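You operate a simulated robot arm through the tools that you are given. There is no shell and no other tool. Be economical: measure what you need, move in short steps, check, and stop when the job is done.

You are at the controls of a simulated two-armed robot. One attempt, no reset.

Task
On the top of the small table, fold the cream towel with a blue stripe in half, so that it is half as long.

It is judged by the outcome, as a careful person would: the job done as asked, and still so three seconds after it is handed in. It fails if anything else is knocked over, pushed out of place, dropped, spilled or broken. Flat cloth is picked up by pressing the open fingertips on it (5 to 10 N) and closing them slowly along it; thin cloth reads only 2 to 8 mm in the jaws.

Robot
Two 7-joint arms with two-finger parallel grippers on one trunk, on a base that drives. Base frame: it is fixed to the floor where the robot stands at the start and does not move with it; the origin is under the middle of the robot, x ahead of it, y to its left, z up. Units: m, degrees, N and s.
The left shoulder is at the start at [0.07, 0.163, 0.995], the right one opposite. Places, roughly: top of the small table [0.6, -0.1, 0.7]. Payload 3.43 kg a hand.
Tool frame (each hand has its own): the origin (TCP) lies between the finger pads and is the grasp point; the fingertips stand 0.034 m ahead of it; z points along the fingers, y is the line along which they close. The gripper opens to 0.128 m. The fingers are 0.024 m wide and 0.012 m thick; the gripper's body (0.048 by 0.13 m) begins 0.096 m behind the TCP.
Orientation is that of the tool frame in the base frame, as a unit quaternion [w, x, y, z]. With the fingers straight down and closing along the base's y, the tool's x points along the base's -x, its y along +y and its z along -z.

Tools
- The arms move only by the tool nudge_tool. It takes "left_rows", "right_rows" or both (then of equal length, played together; a hand with none holds still); each is text: rows parted by semicolons, each of 7 numbers parted by spaces: the shift along the base's x, y, z in mm, then the turn, a rotation vector about the base's x, y, z in degrees, then the gripper command, from -1 (shut) to 1 (fully open), values between in proportion. In form: tx ty tz rx ry rz claw; .... A call has 1 to 10 rows; each row shifts and turns the commanded pose from where the row before left it. Rows are played at 5 a second. More than 0.05 m and 8.6 degrees between two rows, or a gripper value outside its range, and nothing of the call is played. A pose out of reach is approached as far as the arm can. The call stops where the force on the tool passes 40 N (or 10 N more than at its start, if that is more) or the arm is blocked; 0.2 s more then pass. Each finger travels about 0.153 m/s and halts on what it meets, pressing with about 22 N; the grip force reading is that of the motor and also rises with nothing between the fingers. The clock runs only during rows and for 0.2 s after the last one: add rows that do not move to give the fingers time. The reply holds the time, the measured pose of the TCP, the force on the tool along the base axes, the opening and the grip force, in the units named above and with some noise.
- Cameras (640 x 400 px; columns grow to the right, rows downward): "scene" is now at [0.143, -0.0276, 1.2235]; the picture's right is [-0.33, -0.94, 0.00], its down [-0.63, 0.22, -0.75] and it looks along [0.70, -0.25, -0.66] (base axes); focal length 247 px, centre (320, 200). "left" rides on the left gripper at [0.076, 0.011, -0.16] in its tool frame; the picture's right is [-0.15, 0.99, 0.00], its down [-0.88, -0.13, -0.46] and it looks along [-0.45, -0.07, 0.89] (tool axes); focal length 234 px, centre (320, 200). "right" rides on the right gripper at [0.076, -0.011, -0.16] in its tool frame; the picture's right is [0.15, 0.99, 0.00], its down [-0.88, 0.13, -0.46] and it looks along [-0.45, 0.07, 0.89] (tool axes); focal length 234 px, centre (320, 200). There is no depth. A picture from a camera that has moved, and an enlarged one, comes with that camera's place and axes in the base frame and with its lens. The place of the scene camera against the robot may be out by one fixed shift of up to 0.025 m in any direction.
- get_image(camera): a new picture of that camera. No time passes.
- slide_trunk(by): slides the trunk up (or, below 0, down) by that many m; the arms and the scene camera ride with it, the base frame stays. It gives what a move gives, with no picture.
- drive_base(legs): drives the robot by 1 to 6 legs, each [ahead, left, turn to the left] in m, m and degrees, along the robot's own axes; the way and the turn of a leg run together, so that a leg with both is an arc; at most 1.5 m and 180 degrees a leg. The arms and the cameras ride along, it lands a little off, and it stops where it bumps. It gives what a move gives.
- head_to(pan, tilt): turns the head with the scene camera to pan (to the left, within 86 degrees either way) and tilt (down, from -29 to 69), counted from straight ahead of the robot. It gives what a move gives.
- enlarge(camera, box): a new picture of the part [left, top, right, bottom] of that camera's present view, enlarged. No time passes.
- sign_off(): hands the job in; it is judged then, once.

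Work in short steps. Places have to be worked out from the pictures, the camera data and where the tool is seen: move nearer, look again, correct. Check each grasp and each placing, and mend what went wrong. You have 120 turns and 108 pictures in all, those below and enlarged ones among them. Open the grippers and draw the arms clear of the work before you hand the job in, unless the task says otherwise; then end with one line.

The tools are called after "Emit:" as a command line: name --argument value ..., lists and objects as JSON in quotes. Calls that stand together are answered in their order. nudge_tool: Moves the arms, as the interface text tells. Its arguments: {"type":"object","properties":{"left_rows":{"type":"string"},"right_rows":{"type":"string"}},"required":[]} The other tools are called the same way: slide_trunk (by) slides the trunk up or down; drive_base (legs) drives the base; head_to (pan, tilt) turns the head that bears the scene camera; get_image (camera) takes a picture; enlarge (camera, box) takes an enlarged picture of a part of a camera's view; sign_off () hands the job in.

At the start:

```text
t: 0.0
left_position: [0.6771, 0.2474, 0.8788]
left_ee_rot: [0.0, -0.001, 1.0, 0.0]
left_wrist_force: [-0.1, 0.4, -0.5]
left_gripper_width: 0.1281
left_grip_force: 0.0
right_position: [0.6146, -0.2933, 0.9056]
right_ee_rot: [0.0, 0.0, 1.0, 0.001]
right_wrist_force: [0.1, 0.1, -0.3]
right_gripper_width: 0.1279
right_grip_force: 0.1
trunk travel left (down, up): [-0.475, 0.465]
robot x, y, heading: [-0.0012, -0.0013, -0.0]
head pan, tilt: [-19.6, 41.6]
```

scene: 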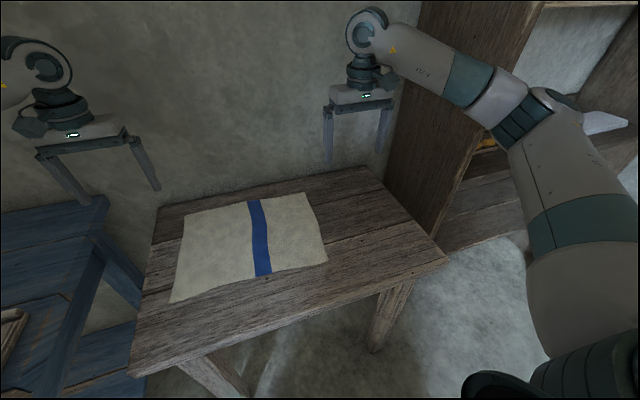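
right: 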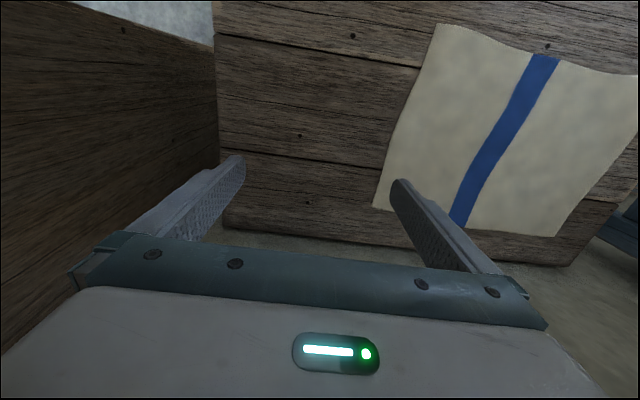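
left: 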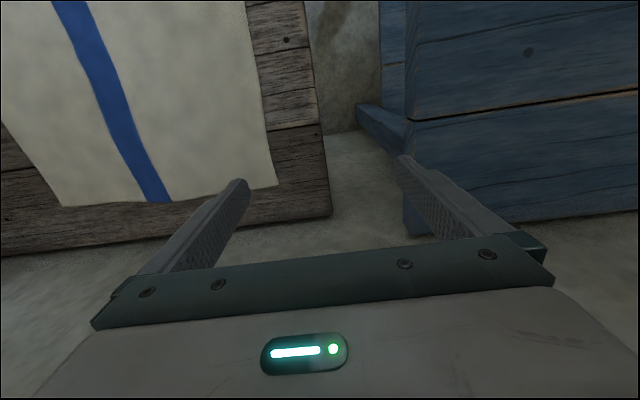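

The towel measures about 0.40 m along y by 0.31 m along x, so I'd fold a short edge over towards the other. First I look at the space to the right of the table to see where the robot could stand.

Emit:
head_to --pan -60 --tilt 45

Emit:
get_image --camera "scene"

Emit:
head_to --pan 10 --tilt 50

Emit:
get_image --camera "scene"

```text
t: 1.1
left_position: [0.6775, 0.2471, 0.8784]
left_ee_rot: [-0.001, -0.001, 1.0, 0.0]
left_wrist_force: [0.8, 0.0, -0.8]
left_gripper_width: 0.1278
left_grip_force: 0.1
right_position: [0.6154, -0.2934, 0.9041]
right_ee_rot: [0.0, 0.0, 1.0, 0.0]
right_wrist_force: [-0.3, -0.8, 0.1]
right_gripper_width: 0.128
right_grip_force: 0.0
trunk travel left (down, up): [-0.475, 0.465]
robot x, y, heading: [0.0029, -0.0006, 0.1]
head pan, tilt: [-60.0, 45.0]
```

```text
104 pictures are left
camera scene: at [0.1047, -0.0699, 1.2187], right [-0.87, -0.5, 0.0], down [-0.35, 0.61, -0.71], along [0.35, -0.61, -0.71], focal length 247 px, centre (320, 200)
```

scene: 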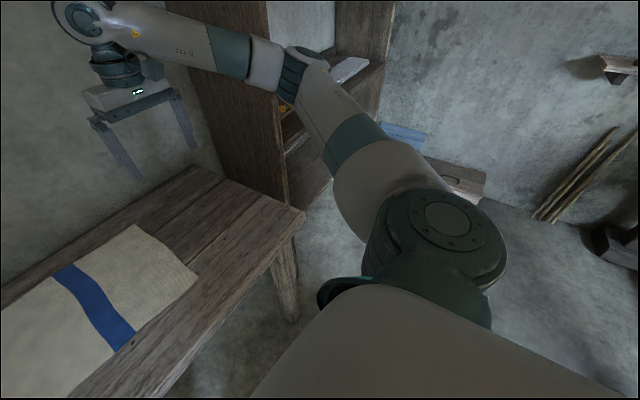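

```text
t: 2.5
left_position: [0.6779, 0.2475, 0.8803]
left_ee_rot: [-0.001, 0.0, 1.0, 0.0]
left_wrist_force: [-0.5, -0.7, -0.3]
left_gripper_width: 0.1279
left_grip_force: 0.1
right_position: [0.6166, -0.2941, 0.9056]
right_ee_rot: [0.0, -0.001, 1.0, 0.0]
right_wrist_force: [-0.7, 0.3, 0.7]
right_gripper_width: 0.128
right_grip_force: 0.2
trunk travel left (down, up): [-0.475, 0.465]
robot x, y, heading: [0.0037, 0.0025, 0.2]
head pan, tilt: [10.0, 50.0]
```

```text
103 pictures are left
camera scene: at [0.1398, 0.0138, 1.2118], right [0.17, -0.98, 0.0], down [-0.75, -0.13, -0.64], along [0.63, 0.11, -0.77], focal length 247 px, centre (320, 200)
```

scene: 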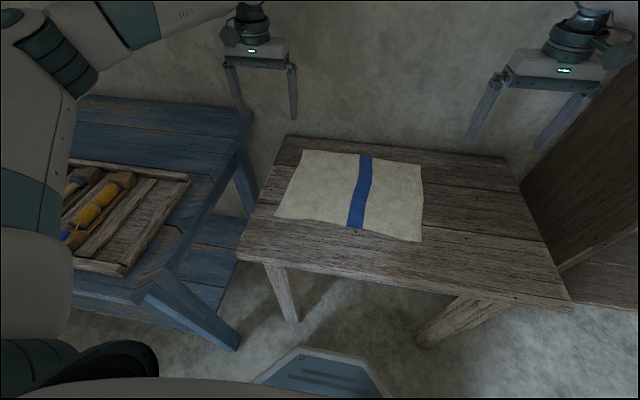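

Table top spans about x 0.39–0.90, y −0.50–0.265, and the towel spans x 0.51–0.82, y −0.20–0.205. I'll fold the left edge over to the right, left hand on the far corner and right hand on the near corner; first I move slightly closer for reach.

Emit:
drive_base --legs '[[0.06, -0.02, 0]]'

Emit:
get_image --camera "left"

Emit:
get_image --camera "scene"

```text
t: 3.6
left_position: [0.7342, 0.2308, 0.8807]
left_ee_rot: [0.002, 0.0, 1.0, -0.002]
left_wrist_force: [0.7, 0.3, 0.3]
left_gripper_width: 0.1281
left_grip_force: 0.0
right_position: [0.6694, -0.3106, 0.9056]
right_ee_rot: [-0.001, 0.001, 1.0, -0.002]
right_wrist_force: [-0.6, 0.6, 0.3]
right_gripper_width: 0.1279
right_grip_force: 0.0
trunk travel left (down, up): [-0.475, 0.465]
robot x, y, heading: [0.0575, -0.0202, 0.0]
head pan, tilt: [10.0, 50.0]
stopped in leg 1: the robot was blocked; the commanded pose is now the measured one
```

```text
102 pictures are left
camera left: at [0.6575, 0.2417, 1.0408], right [0.15, 0.99, 0.0], down [0.88, -0.13, 0.46], along [0.45, -0.07, -0.89], focal length 234 px, centre (320, 200)
```

left: 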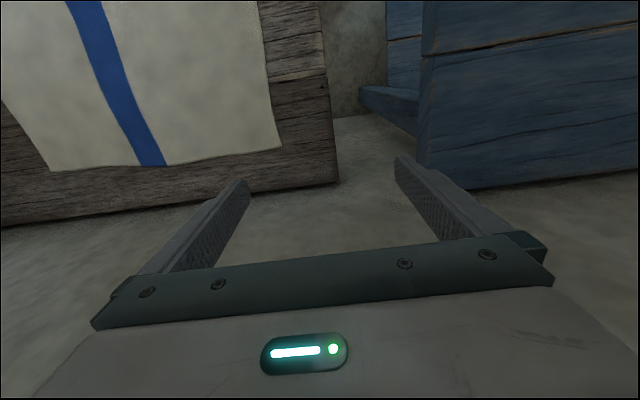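

```text
101 pictures are left
camera scene: at [0.1952, -0.0007, 1.2126], right [0.17, -0.99, 0.0], down [-0.75, -0.13, -0.64], along [0.64, 0.11, -0.76], focal length 247 px, centre (320, 200)
```

scene: 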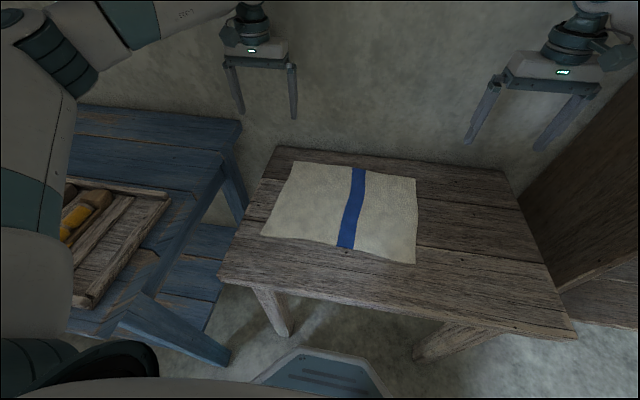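

Comparing the two cameras puts the surface nearer z≈0.70, with the far-left towel corner around (0.745, 0.175). The base touched something, so I back up a touch and bring the left hand above the corner with narrowed fingers.

Emit:
drive_base --legs '[[-0.015, 0, 0]]'

Emit:
nudge_tool --left_rows "0 -20 -15 0 0 0 0;0 -20 -15 0 0 0 -0.35;0 -20 -15 0 0 0 -0.35;0 -20 -15 0 0 0 -0.35;0 0 0 0 0 0 -0.35"

Emit:
get_image --camera "left"

Emit:
get_image --camera "scene"

```text
t: 4.4
left_position: [0.7243, 0.2278, 0.8776]
left_ee_rot: [0.0, 0.0, 1.0, 0.0]
left_wrist_force: [-0.1, -0.2, -0.1]
left_gripper_width: 0.128
left_grip_force: 0.1
right_position: [0.6594, -0.3134, 0.9011]
right_ee_rot: [-0.004, 0.002, 1.0, 0.0]
right_wrist_force: [-0.1, 0.2, 0.0]
right_gripper_width: 0.1278
right_grip_force: 0.0
trunk travel left (down, up): [-0.475, 0.465]
robot x, y, heading: [0.0483, -0.0196, -0.2]
head pan, tilt: [10.0, 50.0]
```

```text
t: 5.6
left_position: [0.7238, 0.1477, 0.8194]
left_ee_rot: [0.0, -0.002, 1.0, 0.001]
left_wrist_force: [0.3, -0.7, 0.3]
left_gripper_width: 0.0414
left_grip_force: 0.0
right_position: [0.6599, -0.3136, 0.9018]
right_ee_rot: [-0.003, 0.001, 1.0, -0.001]
right_wrist_force: [1.5, -0.9, 0.0]
right_gripper_width: 0.1281
right_grip_force: 0.0
trunk travel left (down, up): [-0.475, 0.465]
robot x, y, heading: [0.043, -0.0166, -0.2]
head pan, tilt: [10.0, 50.0]
```

```text
100 pictures are left
camera left: at [0.6467, 0.1582, 0.9787], right [0.15, 0.99, 0.0], down [0.88, -0.13, 0.46], along [0.45, -0.07, -0.89], focal length 234 px, centre (320, 200)
```

left: 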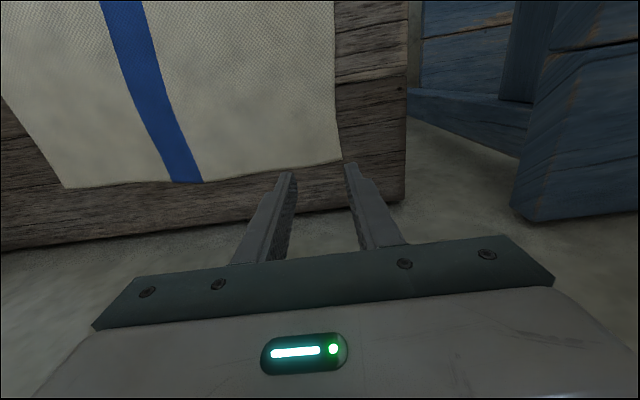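

```text
99 pictures are left
camera scene: at [0.1849, -0.0048, 1.2118], right [0.17, -0.99, 0.0], down [-0.75, -0.13, -0.64], along [0.63, 0.11, -0.77], focal length 247 px, centre (320, 200)
```

scene: 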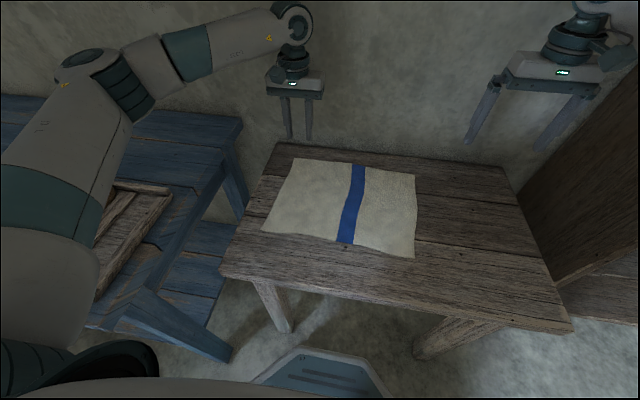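

Corner is consistently at about (0.738, 0.172, ~0.70) by two views. I centre the left hand at (0.712, 0.141) and come down near the cloth.

Emit:
nudge_tool --left_rows "-6 -4 -20 0 0 0 -0.35;-6 -3 -20 0 0 0 -0.35;0 0 -15 0 0 0 -0.35;0 0 -10 0 0 0 -0.35;0 0 0 0 0 0 -0.35"

Emit:
get_image --camera "left"

```text
t: 6.8
left_position: [0.7121, 0.1402, 0.7548]
left_ee_rot: [0.001, 0.0, 1.0, 0.0]
left_wrist_force: [-0.2, 0.3, 0.4]
left_gripper_width: 0.0414
left_grip_force: 0.0
right_position: [0.6581, -0.3141, 0.9006]
right_ee_rot: [-0.005, 0.001, 1.0, -0.001]
right_wrist_force: [0.0, -0.1, -0.6]
right_gripper_width: 0.1281
right_grip_force: 0.0
trunk travel left (down, up): [-0.475, 0.465]
robot x, y, heading: [0.0439, -0.0175, -0.1]
head pan, tilt: [10.0, 50.0]
```

```text
98 pictures are left
camera left: at [0.6347, 0.1509, 0.914], right [0.15, 0.99, 0.0], down [0.88, -0.13, 0.46], along [0.45, -0.07, -0.89], focal length 234 px, centre (320, 200)
```

left: 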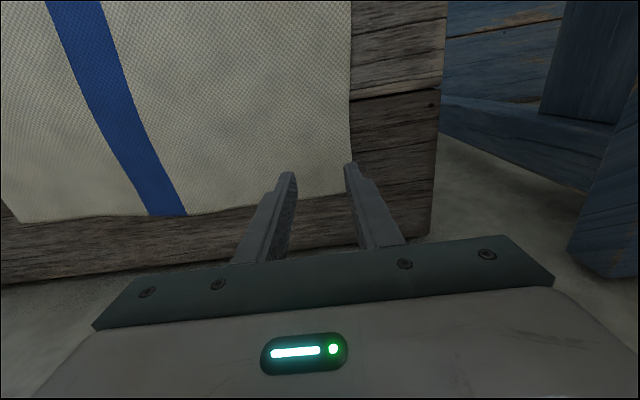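

Corner now at (0.738, 0.166). I shift 3 mm inward and lower gently until the tips press.

Emit:
nudge_tool --left_rows "0 -4 -8 0 0 0 -0.35;0 0 -6 0 0 0 -0.35;0 0 -4 0 0 0 -0.35;0 0 0 0 0 0 -0.35"

```text
t: 7.8
left_position: [0.7118, 0.1369, 0.736]
left_ee_rot: [0.0, 0.0, 1.0, 0.0]
left_wrist_force: [0.3, -0.3, 0.3]
left_gripper_width: 0.0415
left_grip_force: 0.1
right_position: [0.6593, -0.3147, 0.9011]
right_ee_rot: [-0.003, 0.001, 1.0, 0.0]
right_wrist_force: [-0.1, -0.2, 0.2]
right_gripper_width: 0.1279
right_grip_force: 0.0
trunk travel left (down, up): [-0.475, 0.465]
robot x, y, heading: [0.04, -0.0171, -0.2]
head pan, tilt: [10.0, 50.0]
```

No contact yet at TCP z 0.736; I continue in small steps.

Emit:
nudge_tool --left_rows "0 0 -3 0 0 0 -0.35;0 0 -3 0 0 0 -0.35;0 0 -2 0 0 0 -0.35;0 0 0 0 0 0 -0.35"

```text
t: 8.7
left_position: [0.7129, 0.1352, 0.7353]
left_ee_rot: [0.006, -0.001, 1.0, -0.002]
left_wrist_force: [-3.9, -0.4, 21.3]
left_gripper_width: 0.042
left_grip_force: 0.3
right_position: [0.659, -0.3138, 0.902]
right_ee_rot: [-0.003, 0.001, 1.0, 0.0]
right_wrist_force: [-0.1, 0.6, -0.4]
right_gripper_width: 0.1279
right_grip_force: 0.2
trunk travel left (down, up): [-0.475, 0.465]
robot x, y, heading: [0.0472, -0.0166, 0.1]
head pan, tilt: [10.0, 50.0]
stopped in row 4 (left hand): the force on the tool passed its limit (the readings are from after the stop); the commanded pose is now the measured one
```

Contact at TCP z≈0.735 (surface ≈0.70), with too much force; I ease up slightly and read again.

Emit:
nudge_tool --left_rows "0 0 0.5 0 0 0 -0.35;0 0 0 0 0 0 -0.35"

```text
t: 9.3
left_position: [0.7128, 0.1362, 0.7347]
left_ee_rot: [0.006, -0.001, 1.0, -0.001]
left_wrist_force: [3.5, 0.3, 26.1]
left_gripper_width: 0.0414
left_grip_force: 0.1
right_position: [0.6575, -0.3145, 0.9025]
right_ee_rot: [-0.002, 0.001, 1.0, -0.001]
right_wrist_force: [0.2, 0.4, -0.7]
right_gripper_width: 0.128
right_grip_force: 0.1
trunk travel left (down, up): [-0.475, 0.465]
robot x, y, heading: [0.0445, -0.0175, -0.1]
head pan, tilt: [10.0, 50.0]
```

Emit:
nudge_tool --left_rows "0 0 1 0 0 0 -0.35;0 0 0 0 0 0 -0.35"

```text
t: 9.9
left_position: [0.712, 0.1364, 0.7349]
left_ee_rot: [0.006, -0.001, 1.0, -0.001]
left_wrist_force: [7.6, -1.0, 25.2]
left_gripper_width: 0.0415
left_grip_force: 0.0
right_position: [0.6589, -0.3138, 0.9027]
right_ee_rot: [-0.003, 0.001, 1.0, 0.0]
right_wrist_force: [0.4, 0.7, 0.2]
right_gripper_width: 0.1281
right_grip_force: 0.0
trunk travel left (down, up): [-0.475, 0.465]
robot x, y, heading: [0.0446, -0.0179, -0.3]
head pan, tilt: [10.0, 50.0]
```

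Still about 25 N; ease up 2 mm more.

Emit:
nudge_tool --left_rows "0 0 1.5 0 0 0 -0.35;0 0 0 0 0 0 -0.35"

```text
t: 10.5
left_position: [0.712, 0.136, 0.7352]
left_ee_rot: [0.004, 0.0, 1.0, -0.001]
left_wrist_force: [4.9, -0.8, 15.9]
left_gripper_width: 0.0415
left_grip_force: 0.1
right_position: [0.6589, -0.3145, 0.902]
right_ee_rot: [-0.003, 0.001, 1.0, 0.0]
right_wrist_force: [0.5, -1.1, -0.7]
right_gripper_width: 0.1279
right_grip_force: 0.1
trunk travel left (down, up): [-0.475, 0.465]
robot x, y, heading: [0.0453, -0.0188, -0.2]
head pan, tilt: [10.0, 50.0]
```

About 16 N; 1 mm more gives roughly 10 N, then close slowly.

Emit:
nudge_tool --left_rows "0 0 1.2 0 0 0 -0.35;0 0 0 0 0 0 -0.45;0 0 0 0 0 0 -0.55;0 0 0 0 0 0 -0.65;0 0 0 0 0 0 -0.75;0 0 0 0 0 0 -0.85;0 0 0 0 0 0 -0.95;0 0 0 0 0 0 -1;0 0 0 0 0 0 -1"

Emit:
get_image --camera "left"

```text
t: 12.5
left_position: [0.7129, 0.1378, 0.7361]
left_ee_rot: [0.003, -0.001, 1.0, -0.001]
left_wrist_force: [-0.8, 0.5, -0.5]
left_gripper_width: 0.0028
left_grip_force: 22.3
right_position: [0.6606, -0.3131, 0.9012]
right_ee_rot: [-0.003, 0.001, 1.0, 0.0]
right_wrist_force: [-0.4, -1.1, 0.2]
right_gripper_width: 0.1282
right_grip_force: 0.0
trunk travel left (down, up): [-0.475, 0.465]
robot x, y, heading: [0.0409, -0.0198, -0.5]
head pan, tilt: [10.0, 50.0]
```

```text
97 pictures are left
camera left: at [0.6355, 0.1474, 0.896], right [0.14, 0.99, 0.0], down [0.88, -0.13, 0.46], along [0.46, -0.07, -0.89], focal length 234 px, centre (320, 200)
```

left: 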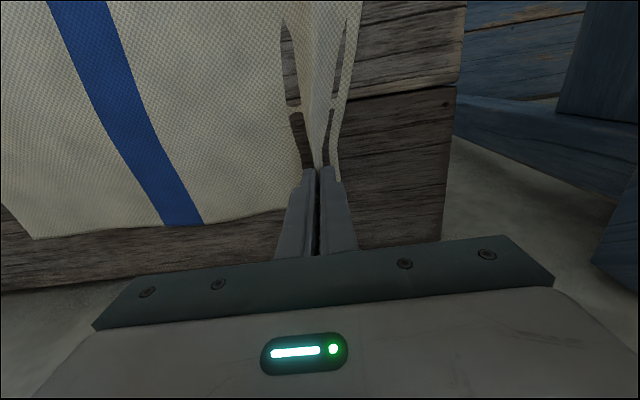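

Cloth is held (2.8 mm). Now the right hand travels towards the near-left corner, at safe height.

Emit:
nudge_tool --right_rows "-40 10 -5 0 0 0 0.3;-40 20 -5 0 0 0 0;-40 25 -5 0 0 0 -0.35;-30 35 -5 0 0 0 -0.35;-15 45 0 0 0 0 -0.35;0 45 0 0 0 0 -0.35;0 45 0 0 0 0 -0.35;0 45 0 0 0 0 -0.35;0 45 0 0 0 0 -0.35;0 0 0 0 0 0 -0.35"

Emit:
get_image --camera "right"

Emit:
get_image --camera "scene"

```text
t: 14.7
left_position: [0.7129, 0.136, 0.7367]
left_ee_rot: [0.004, -0.001, 1.0, -0.001]
left_wrist_force: [-0.3, -0.3, -1.0]
left_gripper_width: 0.0025
left_grip_force: 22.8
right_position: [0.4952, 0.002, 0.8824]
right_ee_rot: [-0.004, 0.001, 1.0, 0.0]
right_wrist_force: [-0.6, 0.3, 0.3]
right_gripper_width: 0.0415
right_grip_force: 0.2
trunk travel left (down, up): [-0.475, 0.465]
robot x, y, heading: [0.042, -0.0197, -0.3]
head pan, tilt: [10.0, 50.0]
```

```text
96 pictures are left
camera right: at [0.4192, -0.0088, 1.0421], right [-0.14, 0.99, 0.0], down [0.88, 0.13, 0.45], along [0.45, 0.07, -0.89], focal length 234 px, centre (320, 200)
```

right: 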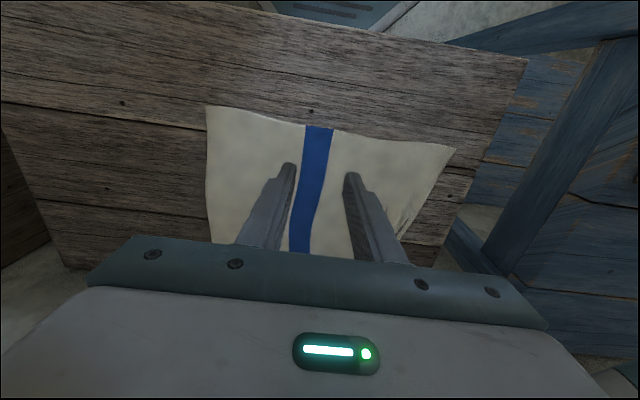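

```text
95 pictures are left
camera scene: at [0.185, -0.0058, 1.2118], right [0.17, -0.99, 0.0], down [-0.75, -0.13, -0.64], along [0.63, 0.11, -0.77], focal length 247 px, centre (320, 200)
```

scene: 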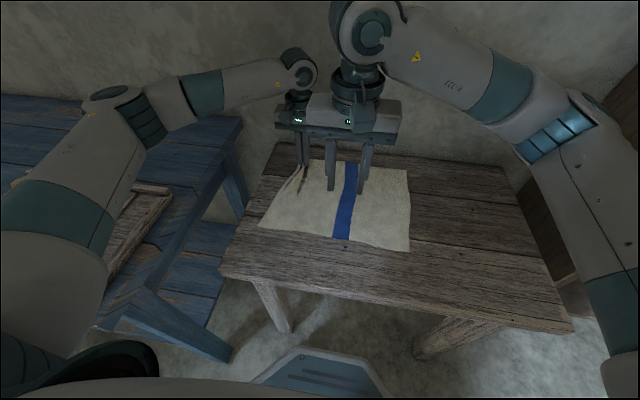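

Near-left corner appears at about (0.479, 0.20). I move the right hand over it and lower for a closer look.

Emit:
nudge_tool --right_rows "8 40 -20 0 0 0 -0.35;4 40 -20 0 0 0 -0.35;0 40 -20 0 0 0 -0.35;0 30 -20 0 0 0 -0.35;0 0 -20 0 0 0 -0.35;0 0 0 0 0 0 -0.35"

Emit:
get_image --camera "right"

```text
t: 16.1
left_position: [0.7132, 0.1374, 0.7363]
left_ee_rot: [0.004, -0.002, 1.0, -0.001]
left_wrist_force: [-0.1, 1.3, 0.1]
left_gripper_width: 0.0025
left_grip_force: 22.2
right_position: [0.5071, 0.1531, 0.7827]
right_ee_rot: [-0.004, 0.001, 1.0, -0.001]
right_wrist_force: [-0.4, 0.0, 0.1]
right_gripper_width: 0.0416
right_grip_force: 0.1
trunk travel left (down, up): [-0.475, 0.465]
robot x, y, heading: [0.0473, -0.0181, -0.1]
head pan, tilt: [10.0, 50.0]
```

```text
94 pictures are left
camera right: at [0.4316, 0.1425, 0.9416], right [-0.14, 0.99, 0.0], down [0.88, 0.13, 0.45], along [0.45, 0.07, -0.89], focal length 234 px, centre (320, 200)
```

right: 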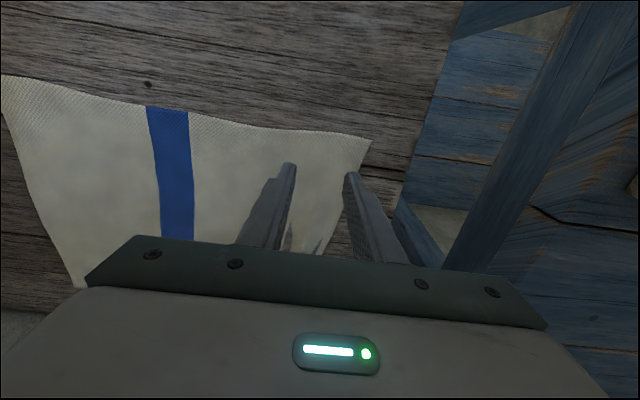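

Edge at x=0.508 lies at y≈0.198. Shift 11 mm outward and descend to just above contact height.

Emit:
nudge_tool --right_rows "0 6 -15 0 0 0 -0.35;0 5 -15 0 0 0 -0.35;0 0 -12 0 0 0 -0.35;0 0 -3 0 0 0 -0.35;0 0 0 0 0 0 -0.35"

Emit:
get_image --camera "right"

```text
t: 17.3
left_position: [0.7131, 0.136, 0.7364]
left_ee_rot: [0.004, -0.001, 1.0, -0.001]
left_wrist_force: [1.1, -0.4, 0.5]
left_gripper_width: 0.0027
left_grip_force: 22.2
right_position: [0.5058, 0.163, 0.7366]
right_ee_rot: [-0.004, 0.002, 1.0, 0.0]
right_wrist_force: [0.3, -0.5, -0.4]
right_gripper_width: 0.0416
right_grip_force: 0.0
trunk travel left (down, up): [-0.475, 0.465]
robot x, y, heading: [0.0447, -0.0194, -0.2]
head pan, tilt: [10.0, 50.0]
```

```text
93 pictures are left
camera right: at [0.4315, 0.1528, 0.8965], right [-0.14, 0.99, 0.0], down [0.88, 0.13, 0.45], along [0.44, 0.07, -0.89], focal length 234 px, centre (320, 200)
```

right: 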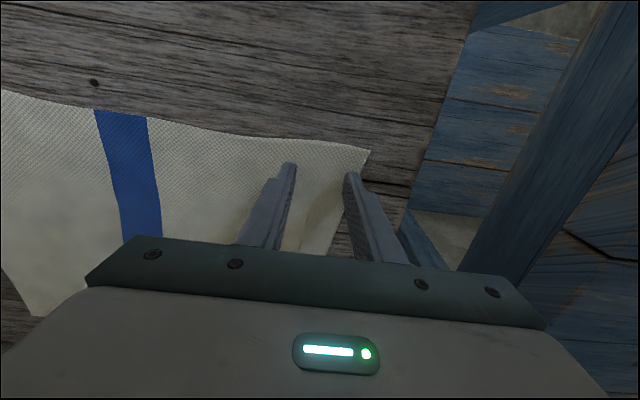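

The outer finger is right on the cloth edge; I go 4 mm inward and press in small steps.

Emit:
nudge_tool --right_rows "-3 -4 0 0 0 0 -0.35;0 0 -1.5 0 0 0 -0.35;0 0 -1.5 0 0 0 -0.35;0 0 0 0 0 0 -0.35"

```text
t: 18.3
left_position: [0.7134, 0.1368, 0.7368]
left_ee_rot: [0.003, -0.002, 1.0, -0.001]
left_wrist_force: [-0.1, -0.9, 0.7]
left_gripper_width: 0.0025
left_grip_force: 21.9
right_position: [0.5037, 0.1591, 0.7358]
right_ee_rot: [-0.003, 0.001, 1.0, 0.0]
right_wrist_force: [2.2, -1.2, 14.2]
right_gripper_width: 0.0415
right_grip_force: 0.1
trunk travel left (down, up): [-0.475, 0.465]
robot x, y, heading: [0.0446, -0.0209, 0.1]
head pan, tilt: [10.0, 50.0]
```

14 N of contact; ease up 1 mm and close slowly.

Emit:
nudge_tool --right_rows "0 0 0.8 0 0 0 -0.35;0 0 0 0 0 0 -0.45;0 0 0 0 0 0 -0.55;0 0 0 0 0 0 -0.65;0 0 0 0 0 0 -0.75;0 0 0 0 0 0 -0.85;0 0 0 0 0 0 -0.95;0 0 0 0 0 0 -1;0 0 0 0 0 0 -1"

Emit:
get_image --camera "right"

```text
t: 20.3
left_position: [0.712, 0.1368, 0.7379]
left_ee_rot: [0.004, -0.001, 1.0, 0.0]
left_wrist_force: [0.9, 0.4, -0.1]
left_gripper_width: 0.0026
left_grip_force: 22.1
right_position: [0.5027, 0.1593, 0.7351]
right_ee_rot: [-0.003, 0.002, 1.0, -0.001]
right_wrist_force: [0.4, 0.3, 16.7]
right_gripper_width: 0.0027
right_grip_force: 22.2
trunk travel left (down, up): [-0.475, 0.465]
robot x, y, heading: [0.047, -0.0205, -0.1]
head pan, tilt: [10.0, 50.0]
```

```text
92 pictures are left
camera right: at [0.4275, 0.148, 0.895], right [-0.14, 0.99, 0.0], down [0.88, 0.13, 0.45], along [0.45, 0.07, -0.89], focal length 234 px, centre (320, 200)
```

right: 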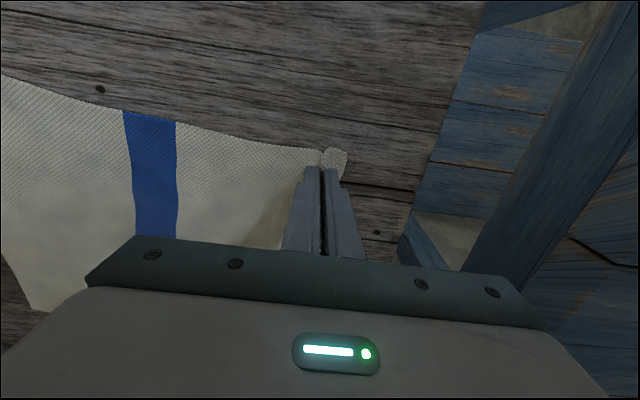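

Both corners are gripped. I start the arc: first quarter up and towards the fold line, tilting gently.

Emit:
nudge_tool --left_rows "-1 -3 20 0 0 0 -1;-1 -9 22 2 0 0 -1;-1 -15 22 2 0 0 -1;-1 -20 20 2 0 0 -1;0 0 0 0 0 0 -1" --right_rows "0 -3 20 0 0 0 -1;0 -9 22 2 0 0 -1;-1 -15 22 2 0 0 -1;-1 -20 20 2 0 0 -1;0 0 0 0 0 0 -1"

Emit:
get_image --camera "scene"

```text
t: 21.5
left_position: [0.709, 0.0908, 0.8203]
left_ee_rot: [0.003, -0.002, 0.999, 0.052]
left_wrist_force: [-0.1, 0.9, -1.2]
left_gripper_width: 0.0026
left_grip_force: 21.8
right_position: [0.5, 0.1129, 0.8167]
right_ee_rot: [-0.003, 0.001, 0.999, 0.051]
right_wrist_force: [0.0, 0.5, 0.1]
right_gripper_width: 0.0023
right_grip_force: 21.9
trunk travel left (down, up): [-0.475, 0.465]
robot x, y, heading: [0.0464, -0.0145, -0.2]
head pan, tilt: [10.0, 50.0]
```

```text
91 pictures are left
camera scene: at [0.1853, -0.0036, 1.2117], right [0.17, -0.98, 0.0], down [-0.75, -0.13, -0.64], along [0.63, 0.11, -0.77], focal length 247 px, centre (320, 200)
```

scene: 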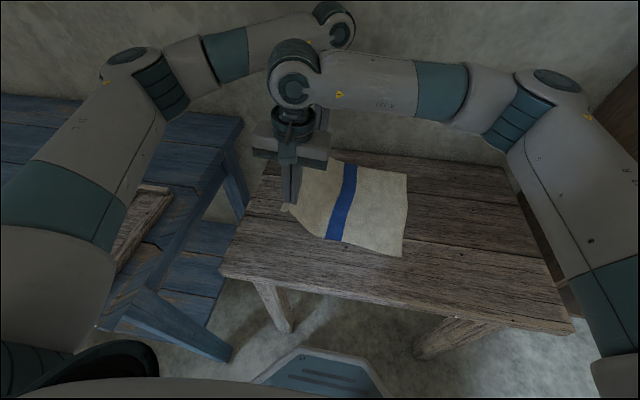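

Both corners lift well. Continue over the top.

Emit:
nudge_tool --left_rows "-1 -24 16 2 0 0 -1;-1 -28 11 2 0 0 -1;-1 -30 6 2 0 0 -1;-1 -30 2 2 0 0 -1;0 0 0 0 0 0 -1" --right_rows "0 -24 16 2 0 0 -1;0 -28 11 2 0 0 -1;-1 -30 6 2 0 0 -1;-1 -30 2 2 0 0 -1;0 0 0 0 0 0 -1"

Emit:
get_image --camera "scene"

Emit:
get_image --camera "right"

```text
t: 22.7
left_position: [0.7072, -0.0201, 0.8553]
left_ee_rot: [0.003, -0.002, 0.993, 0.121]
left_wrist_force: [-0.9, 0.7, 0.6]
left_gripper_width: 0.0026
left_grip_force: 22.5
right_position: [0.5007, -0.0007, 0.8537]
right_ee_rot: [-0.003, 0.0, 0.993, 0.122]
right_wrist_force: [-0.5, 0.1, -0.2]
right_gripper_width: 0.0023
right_grip_force: 22.2
trunk travel left (down, up): [-0.475, 0.465]
robot x, y, heading: [0.0457, -0.0184, -0.3]
head pan, tilt: [10.0, 50.0]
```

```text
90 pictures are left
camera scene: at [0.1852, -0.0034, 1.2117], right [0.17, -0.98, 0.0], down [-0.75, -0.13, -0.64], along [0.63, 0.11, -0.77], focal length 247 px, centre (320, 200)
```

scene: 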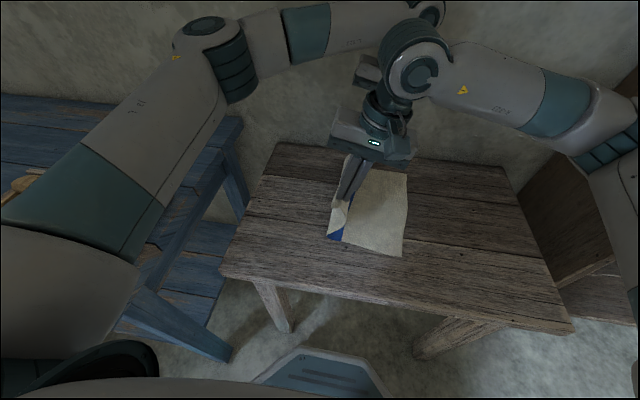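

```text
89 pictures are left
camera right: at [0.4244, -0.049, 1.0052], right [-0.15, 0.96, 0.24], down [0.88, 0.02, 0.47], along [0.44, 0.28, -0.85], focal length 234 px, centre (320, 200)
```

right: 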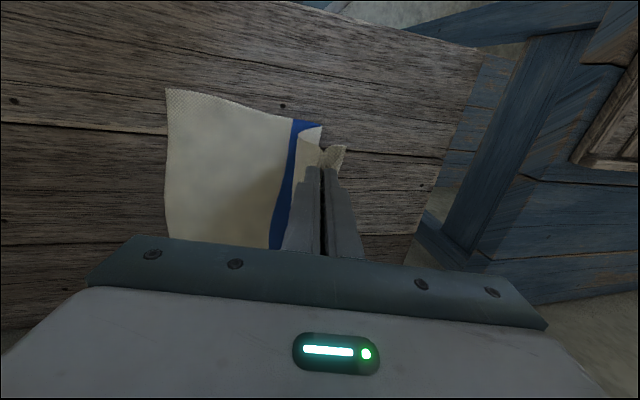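

Fold is forming cleanly. The near-right corner is at about (0.46, −0.145). Continue the second half, stopping above the table for a check.

Emit:
nudge_tool --left_rows "-1 -32 -2 2 0 0 -1;-1 -30 -5 2 0 0 -1;-1 -26 -9 2 0 0 -1;-1 -22 -12 2 0 0 -1;-1 -18 -15 2 0 0 -1;-1 -14 -18 2 0 0 -1;0 0 0 0 0 0 -1" --right_rows "-1 -30 -2 2 0 0 -1;-1 -28 -5 2 0 0 -1;-1 -24 -9 2 0 0 -1;-1 -20 -12 2 0 0 -1;-1 -16 -15 2 0 0 -1;-1 -12 -18 2 0 0 -1;0 0 0 0 0 0 -1"

Emit:
get_image --camera "scene"

Emit:
get_image --camera "right"

Emit:
get_image --camera "left"

```text
t: 24.3
left_position: [0.6904, -0.1543, 0.7909]
left_ee_rot: [0.005, 0.0, 0.975, 0.224]
left_wrist_force: [-0.1, 0.0, 0.4]
left_gripper_width: 0.0026
left_grip_force: 21.9
left hand out of reach, approached as far as the arm can: row 6
right_position: [0.4925, -0.1292, 0.7934]
right_ee_rot: [-0.002, 0.0, 0.974, 0.226]
right_wrist_force: [0.2, -0.8, 0.0]
right_gripper_width: 0.0023
right_grip_force: 22.1
trunk travel left (down, up): [-0.475, 0.465]
robot x, y, heading: [0.0486, -0.0199, -0.1]
head pan, tilt: [10.0, 50.0]
```

```text
88 pictures are left
camera scene: at [0.1846, -0.0048, 1.2119], right [0.17, -0.99, 0.0], down [-0.75, -0.13, -0.64], along [0.63, 0.11, -0.77], focal length 247 px, centre (320, 200)
```

scene: 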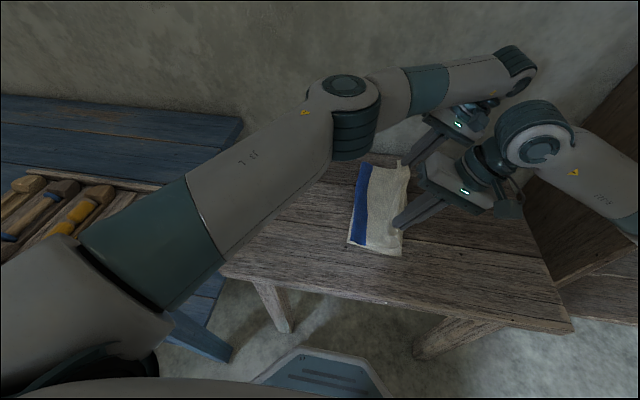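

```text
87 pictures are left
camera right: at [0.4176, -0.2099, 0.9309], right [-0.14, 0.89, 0.43], down [0.88, -0.08, 0.46], along [0.45, 0.45, -0.77], focal length 234 px, centre (320, 200)
```

right: 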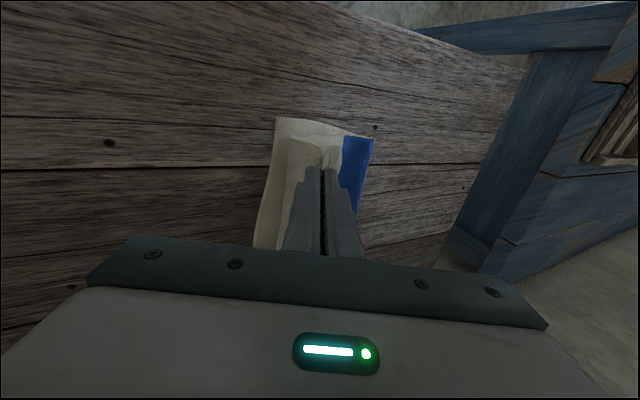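

```text
86 pictures are left
camera left: at [0.6128, -0.215, 0.9394], right [0.14, 0.89, 0.43], down [0.88, -0.32, 0.36], along [0.46, 0.33, -0.83], focal length 234 px, centre (320, 200)
```

left: 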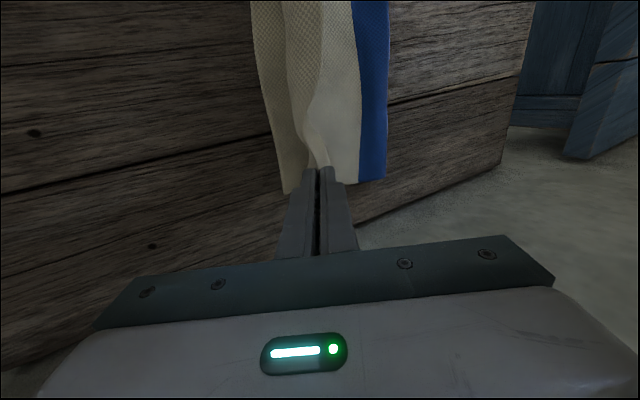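

The fold lies nicely; the upper edge is within ~1 cm of the lower edge (lower edge y≈−0.16 far, −0.138 near). I lower both, shifting ~12 mm further, and untilt the left hand a bit to regain reach.

Emit:
nudge_tool --left_rows "0 -2 -8 -3 0 0 -1;0 -3 -8 -3 0 0 -1;0 -3 -8 -3 0 0 -1;0 -3 -8 -3 0 0 -1;0 -1 -6 0 0 0 -1;0 0 0 0 0 0 -1" --right_rows "0 -3 -8 0 0 0 -1;0 -3 -8 0 0 0 -1;0 -3 -8 0 0 0 -1;0 -3 -8 0 0 0 -1;0 0 -8 0 0 0 -1;0 0 0 0 0 0 -1"

Emit:
get_image --camera "right"

Emit:
get_image --camera "left"

```text
t: 25.7
left_position: [0.6905, -0.1662, 0.7533]
left_ee_rot: [0.003, -0.001, 0.993, 0.121]
left_wrist_force: [0.2, -0.4, 0.9]
left_gripper_width: 0.0027
left_grip_force: 22.4
right_position: [0.4944, -0.1421, 0.7529]
right_ee_rot: [-0.003, 0.0, 0.974, 0.225]
right_wrist_force: [0.6, -0.3, 0.2]
right_gripper_width: 0.0021
right_grip_force: 22.5
trunk travel left (down, up): [-0.475, 0.465]
robot x, y, heading: [0.0464, -0.0172, -0.1]
head pan, tilt: [10.0, 50.0]
```

```text
85 pictures are left
camera right: at [0.4185, -0.2216, 0.8909], right [-0.14, 0.89, 0.43], down [0.88, -0.08, 0.46], along [0.45, 0.45, -0.77], focal length 234 px, centre (320, 200)
```

right: 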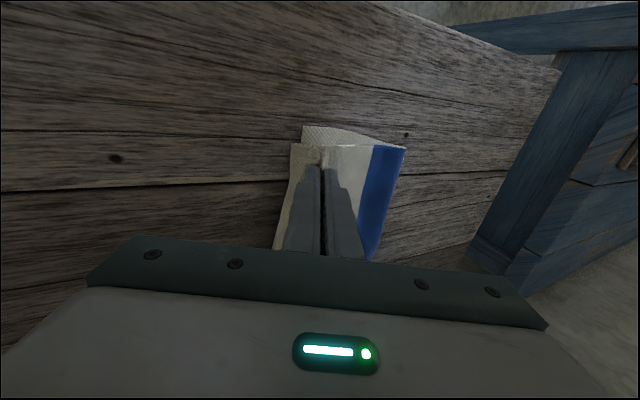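

```text
84 pictures are left
camera left: at [0.6125, -0.1942, 0.9106], right [0.14, 0.96, 0.24], down [0.88, -0.24, 0.42], along [0.46, 0.15, -0.88], focal length 234 px, centre (320, 200)
```

left: 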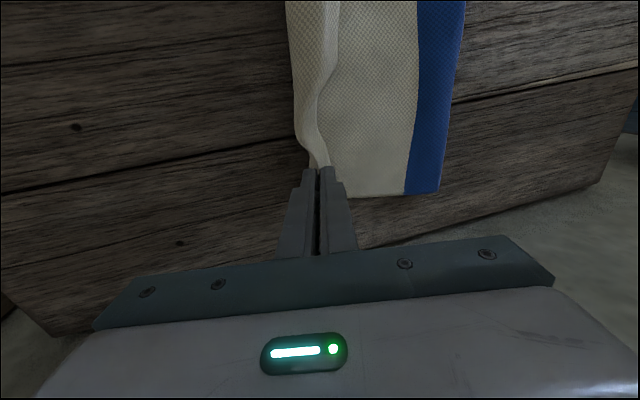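

The upper layer sits ~12 mm too far in x at the near side and slightly overhangs. I correct the right hand, then lower a bit more.

Emit:
nudge_tool --left_rows "-2 1 0 0 0 0 -1;-2 1 -3 0 0 0 -1;0 0 -3 0 0 0 -1;0 0 0 0 0 0 -1" --right_rows "-6 3 0 0 0 0 -1;-6 3 -3 0 0 0 -1;0 0 -3 0 0 0 -1;0 0 0 0 0 0 -1"

Emit:
enlarge --camera "right" --box '[220, 80, 460, 260]'

Emit:
enlarge --camera "scene" --box '[300, 120, 500, 280]'

```text
t: 26.7
left_position: [0.6865, -0.1649, 0.7471]
left_ee_rot: [0.004, -0.001, 0.993, 0.121]
left_wrist_force: [0.7, -0.4, 0.0]
left_gripper_width: 0.0028
left_grip_force: 21.9
right_position: [0.4802, -0.1351, 0.7462]
right_ee_rot: [-0.003, 0.001, 0.974, 0.225]
right_wrist_force: [1.0, 0.0, 0.1]
right_gripper_width: 0.0022
right_grip_force: 22.2
trunk travel left (down, up): [-0.475, 0.465]
robot x, y, heading: [0.0422, -0.0152, -0.1]
head pan, tilt: [10.0, 50.0]
```

```text
2.22 times, centred on (340, 170) of right
camera zoom: at [0.4063, -0.2159, 0.8849], right [-0.14, 0.89, 0.43], down [0.88, -0.08, 0.46], along [0.45, 0.45, -0.77], focal length 520 px, centre (276, 267)
```

zoom: 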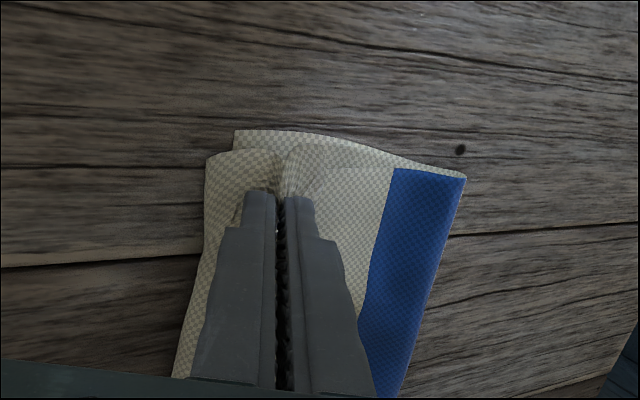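

```text
2.50 times, centred on (400, 200) of scene
camera zoom: at [0.185, -0.0051, 1.2118], right [0.17, -0.99, 0.0], down [-0.75, -0.13, -0.64], along [0.63, 0.11, -0.77], focal length 618 px, centre (120, 200)
```

zoom: 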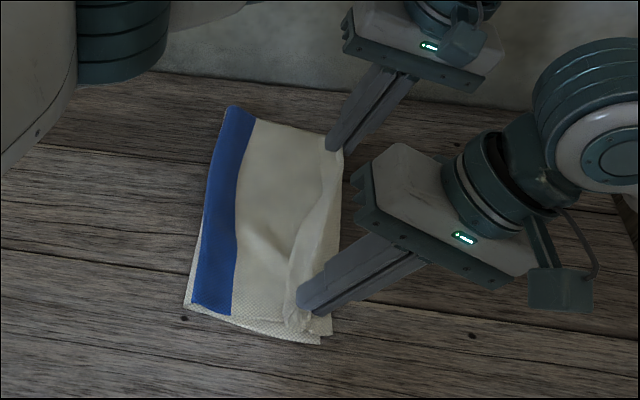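

Layers line up well. Now open both slightly, and retreat along the finger direction.

Emit:
nudge_tool --left_rows "0 0 1 0 0 0 -0.85;0 0 1 0 0 0 -0.75;0 0 1 0 0 0 -0.7;0 0 0 0 0 0 -0.7;0 -2 8 0 0 0 -0.7;0 -3 12 0 0 0 -0.7;0 -4 16 0 0 0 -0.7;0 -5 20 0 0 0 -0.7;0 -5 20 0 0 0 -0.7" --right_rows "0 0 2 0 0 0 -0.85;0 0 2 0 0 0 -0.75;0 0 2 0 0 0 -0.7;0 0 0 0 0 0 -0.7;0 -4 7 0 0 0 -0.7;0 -6 11 0 0 0 -0.7;0 -8 14 0 0 0 -0.7;0 -10 18 0 0 0 -0.7;0 -10 20 0 0 0 -0.7"

Emit:
get_image --camera "right"

Emit:
get_image --camera "left"

Emit:
enlarge --camera "scene" --box '[300, 120, 500, 280]'

```text
t: 28.7
left_position: [0.6858, -0.1833, 0.8276]
left_ee_rot: [0.003, -0.001, 0.993, 0.121]
left_wrist_force: [-0.4, 0.4, -0.6]
left_gripper_width: 0.0193
left_grip_force: 0.1
right_position: [0.4805, -0.1754, 0.8231]
right_ee_rot: [-0.003, -0.001, 0.974, 0.225]
right_wrist_force: [0.0, 0.8, -0.3]
right_gripper_width: 0.0191
right_grip_force: 0.1
trunk travel left (down, up): [-0.475, 0.465]
robot x, y, heading: [0.0458, -0.0181, -0.0]
head pan, tilt: [10.0, 50.0]
```

```text
81 pictures are left
camera right: at [0.406, -0.2542, 0.9617], right [-0.14, 0.89, 0.43], down [0.88, -0.08, 0.46], along [0.45, 0.45, -0.77], focal length 234 px, centre (320, 200)
```

right: 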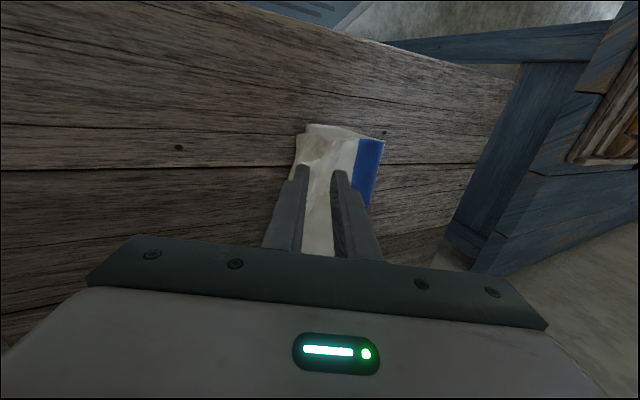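

```text
80 pictures are left
camera left: at [0.6082, -0.2112, 0.9842], right [0.14, 0.96, 0.24], down [0.88, -0.24, 0.42], along [0.46, 0.15, -0.88], focal length 234 px, centre (320, 200)
```

left: 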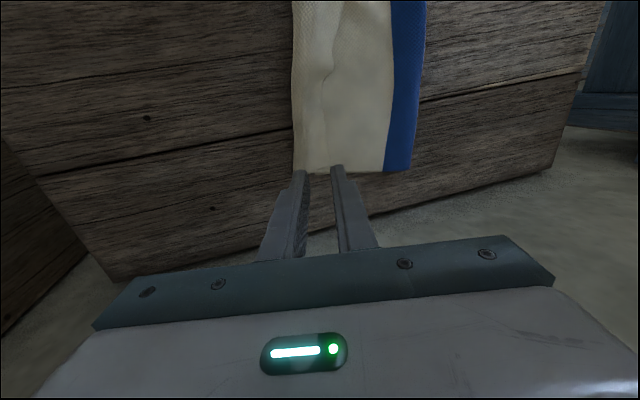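

```text
2.50 times, centred on (400, 200) of scene
camera zoom: at [0.1845, -0.0052, 1.2118], right [0.17, -0.99, 0.0], down [-0.75, -0.13, -0.64], along [0.63, 0.11, -0.77], focal length 618 px, centre (120, 200)
```

zoom: 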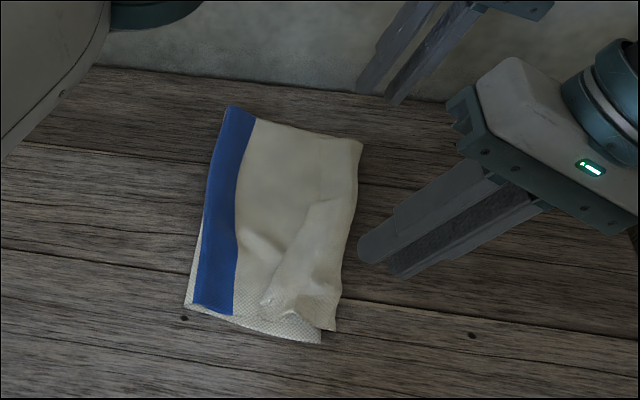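

Released. The near corner is a bit puckered; I withdraw both arms (left untilting on its way back) for a clear view.

Emit:
nudge_tool --left_rows "0 10 20 -4 0 0 -0.3;0 20 20 -5 0 0 0;0 35 20 -5 0 0 0;0 40 0 0 0 0 0;0 45 0 0 0 0 0;0 45 0 0 0 0 0;0 45 0 0 0 0 0;0 45 0 0 0 0 0;0 45 0 0 0 0 0;0 45 0 0 0 0 0" --right_rows "0 -30 20 -4 0 0 -0.7;0 -40 20 -5 0 0 -0.5;0 -40 20 -6 0 0 0;0 -20 0 -6 0 0 0;0 0 0 -5 0 0 0;0 0 0 0 0 0 0;0 0 0 0 0 0 0;0 0 0 0 0 0 0;0 0 0 0 0 0 0;0 0 0 0 0 0 0"

Emit:
enlarge --camera "scene" --box '[300, 120, 500, 280]'

Emit:
get_image --camera "right"

```text
t: 30.9
left_position: [0.6853, 0.1926, 0.8854]
left_ee_rot: [0.004, -0.001, 1.0, -0.001]
left_wrist_force: [0.1, -0.7, 1.3]
left_gripper_width: 0.0641
left_grip_force: 0.0
right_position: [0.4811, -0.3037, 0.8836]
right_ee_rot: [-0.003, 0.0, 1.0, -0.001]
right_wrist_force: [0.0, 0.2, 0.2]
right_gripper_width: 0.0642
right_grip_force: 0.0
trunk travel left (down, up): [-0.475, 0.465]
robot x, y, heading: [0.0417, -0.0181, -0.2]
head pan, tilt: [10.0, 50.0]
```

```text
2.50 times, centred on (400, 200) of scene
camera zoom: at [0.1848, -0.0038, 1.2118], right [0.17, -0.99, 0.0], down [-0.75, -0.13, -0.64], along [0.63, 0.11, -0.77], focal length 618 px, centre (120, 200)
```

zoom: 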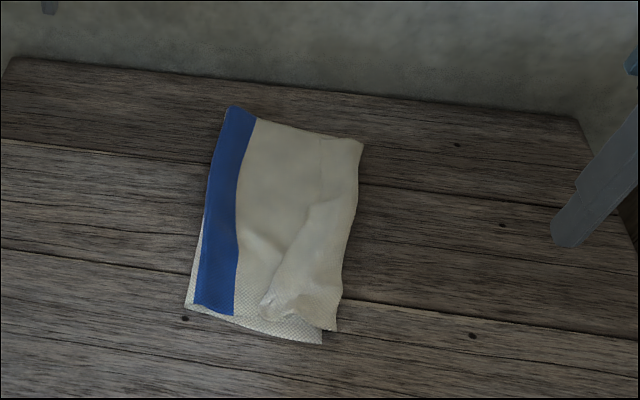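

```text
77 pictures are left
camera right: at [0.4059, -0.3143, 1.0424], right [-0.14, 0.99, 0.0], down [0.88, 0.13, 0.45], along [0.45, 0.06, -0.89], focal length 234 px, centre (320, 200)
```

right: 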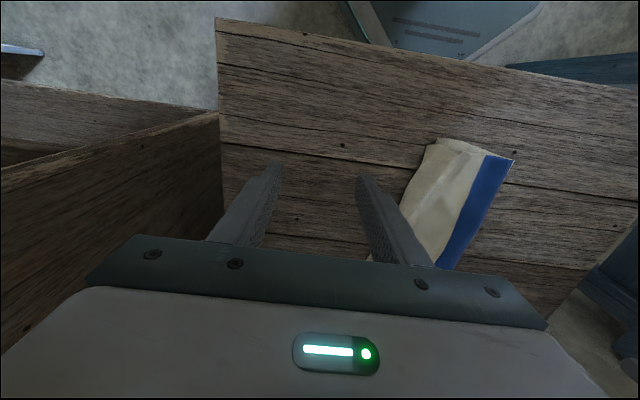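

The fold is good overall; let me look closer at the near-right corner with the right-hand camera.

Emit:
nudge_tool --right_rows "-10 40 0 0 0 0 -1;-10 40 0 0 0 0 -1;-10 40 0 0 0 0 -1;-10 40 0 0 0 0 -1;0 30 -10 0 0 0 -1;0 0 0 0 0 0 -1"

Emit:
enlarge --camera "right" --box '[160, 80, 480, 280]'

```text
t: 32.3
left_position: [0.6862, 0.19, 0.8859]
left_ee_rot: [0.003, 0.0, 1.0, -0.001]
left_wrist_force: [-0.5, -0.6, -0.7]
left_gripper_width: 0.0643
left_grip_force: 0.2
right_position: [0.4395, -0.1144, 0.8713]
right_ee_rot: [-0.004, 0.001, 1.0, 0.0]
right_wrist_force: [0.5, -0.8, -0.2]
right_gripper_width: 0.0
right_grip_force: 22.1
trunk travel left (down, up): [-0.475, 0.465]
robot x, y, heading: [0.0427, -0.0148, -0.3]
head pan, tilt: [10.0, 50.0]
```

```text
2.00 times, centred on (320, 180) of right
camera zoom: at [0.3651, -0.1247, 1.031], right [-0.14, 0.99, 0.0], down [0.88, 0.13, 0.45], along [0.45, 0.07, -0.89], focal length 468 px, centre (320, 240)
```

zoom: 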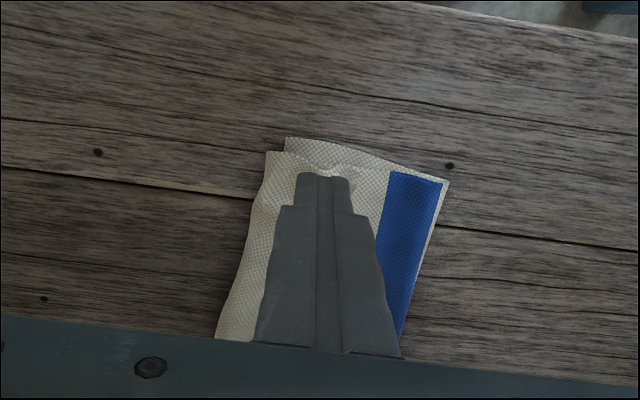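

Layers match within about 1 cm. I press the pucker near (0.495, −0.11) down gently once with closed tips.

Emit:
nudge_tool --right_rows "20 3 -20 0 0 0 -1;20 2 -30 0 0 0 -1;15 0 -30 0 0 0 -1;0 0 -25 0 0 0 -1;0 0 -18 0 0 0 -1;0 0 -5 0 0 0 -1;0 0 -2 0 0 0 -1;0 0 0 0 0 0 -1"

```text
t: 34.1
left_position: [0.6872, 0.1918, 0.8861]
left_ee_rot: [0.003, -0.001, 1.0, -0.001]
left_wrist_force: [-0.1, -0.6, 0.1]
left_gripper_width: 0.0637
left_grip_force: 0.2
right_position: [0.4974, -0.1096, 0.7434]
right_ee_rot: [-0.003, 0.002, 1.0, 0.0]
right_wrist_force: [1.1, 0.9, 0.6]
right_gripper_width: 0.0
right_grip_force: 21.6
trunk travel left (down, up): [-0.475, 0.465]
robot x, y, heading: [0.0466, -0.022, -0.4]
head pan, tilt: [10.0, 50.0]
```

Emit:
nudge_tool --right_rows "0 0 -3 0 0 0 -1;0 0 -2 0 0 0 -1;0 0 -1 0 0 0 -1;0 0 0 0 0 0 -1;0 0 5 0 0 0 -1;0 0 25 0 0 0 -1;0 0 40 0 0 0 -1;0 -40 40 0 0 0 -1;0 -50 0 0 0 0 -0.5;0 -50 0 0 0 0 0"

Emit:
nudge_tool --right_rows "0 -50 0 0 0 0 0.3;0 -30 0 0 0 0 0.6;0 0 0 0 0 0 0.6" --left_rows "0 20 0 0 0 0 0.6;0 20 0 0 0 0 0.6;0 0 0 0 0 0 0.6"

Emit:
enlarge --camera "scene" --box '[300, 120, 500, 280]'

Emit:
get_image --camera "scene"

```text
refused: row 8 steps farther than a row can; nothing moved
```

```text
t: 34.9
left_position: [0.6866, 0.2316, 0.8866]
left_ee_rot: [0.003, -0.001, 1.0, -0.001]
left_wrist_force: [1.1, -0.5, -0.3]
left_gripper_width: 0.1025
left_grip_force: 0.1
right_position: [0.4982, -0.1908, 0.7438]
right_ee_rot: [-0.003, 0.0, 1.0, -0.001]
right_wrist_force: [0.1, 0.5, 1.0]
right_gripper_width: 0.1026
right_grip_force: 0.0
trunk travel left (down, up): [-0.475, 0.465]
robot x, y, heading: [0.0444, -0.0176, -0.3]
head pan, tilt: [10.0, 50.0]
```

```text
2.50 times, centred on (400, 200) of scene
camera zoom: at [0.1852, -0.0052, 1.2117], right [0.17, -0.99, 0.0], down [-0.75, -0.13, -0.64], along [0.63, 0.11, -0.77], focal length 618 px, centre (120, 200)
```

zoom: 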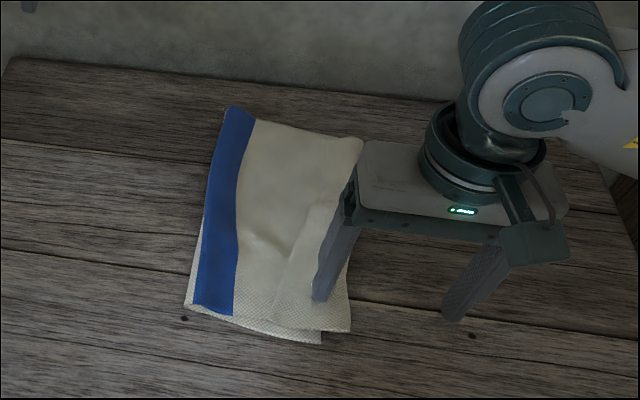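

```text
74 pictures are left
camera scene: at [0.1852, -0.0052, 1.2117], right [0.17, -0.99, 0.0], down [-0.75, -0.13, -0.64], along [0.63, 0.11, -0.77], focal length 247 px, centre (320, 200)
```

scene: 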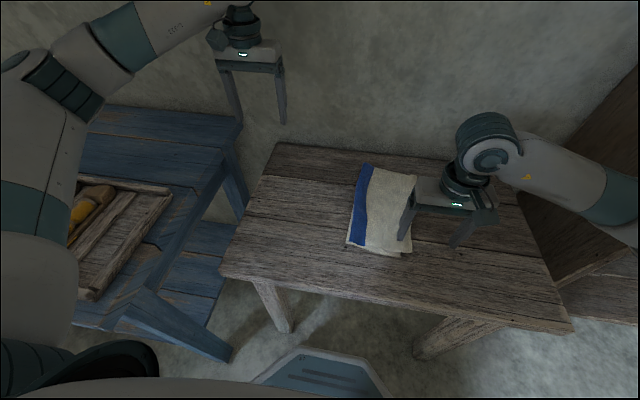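

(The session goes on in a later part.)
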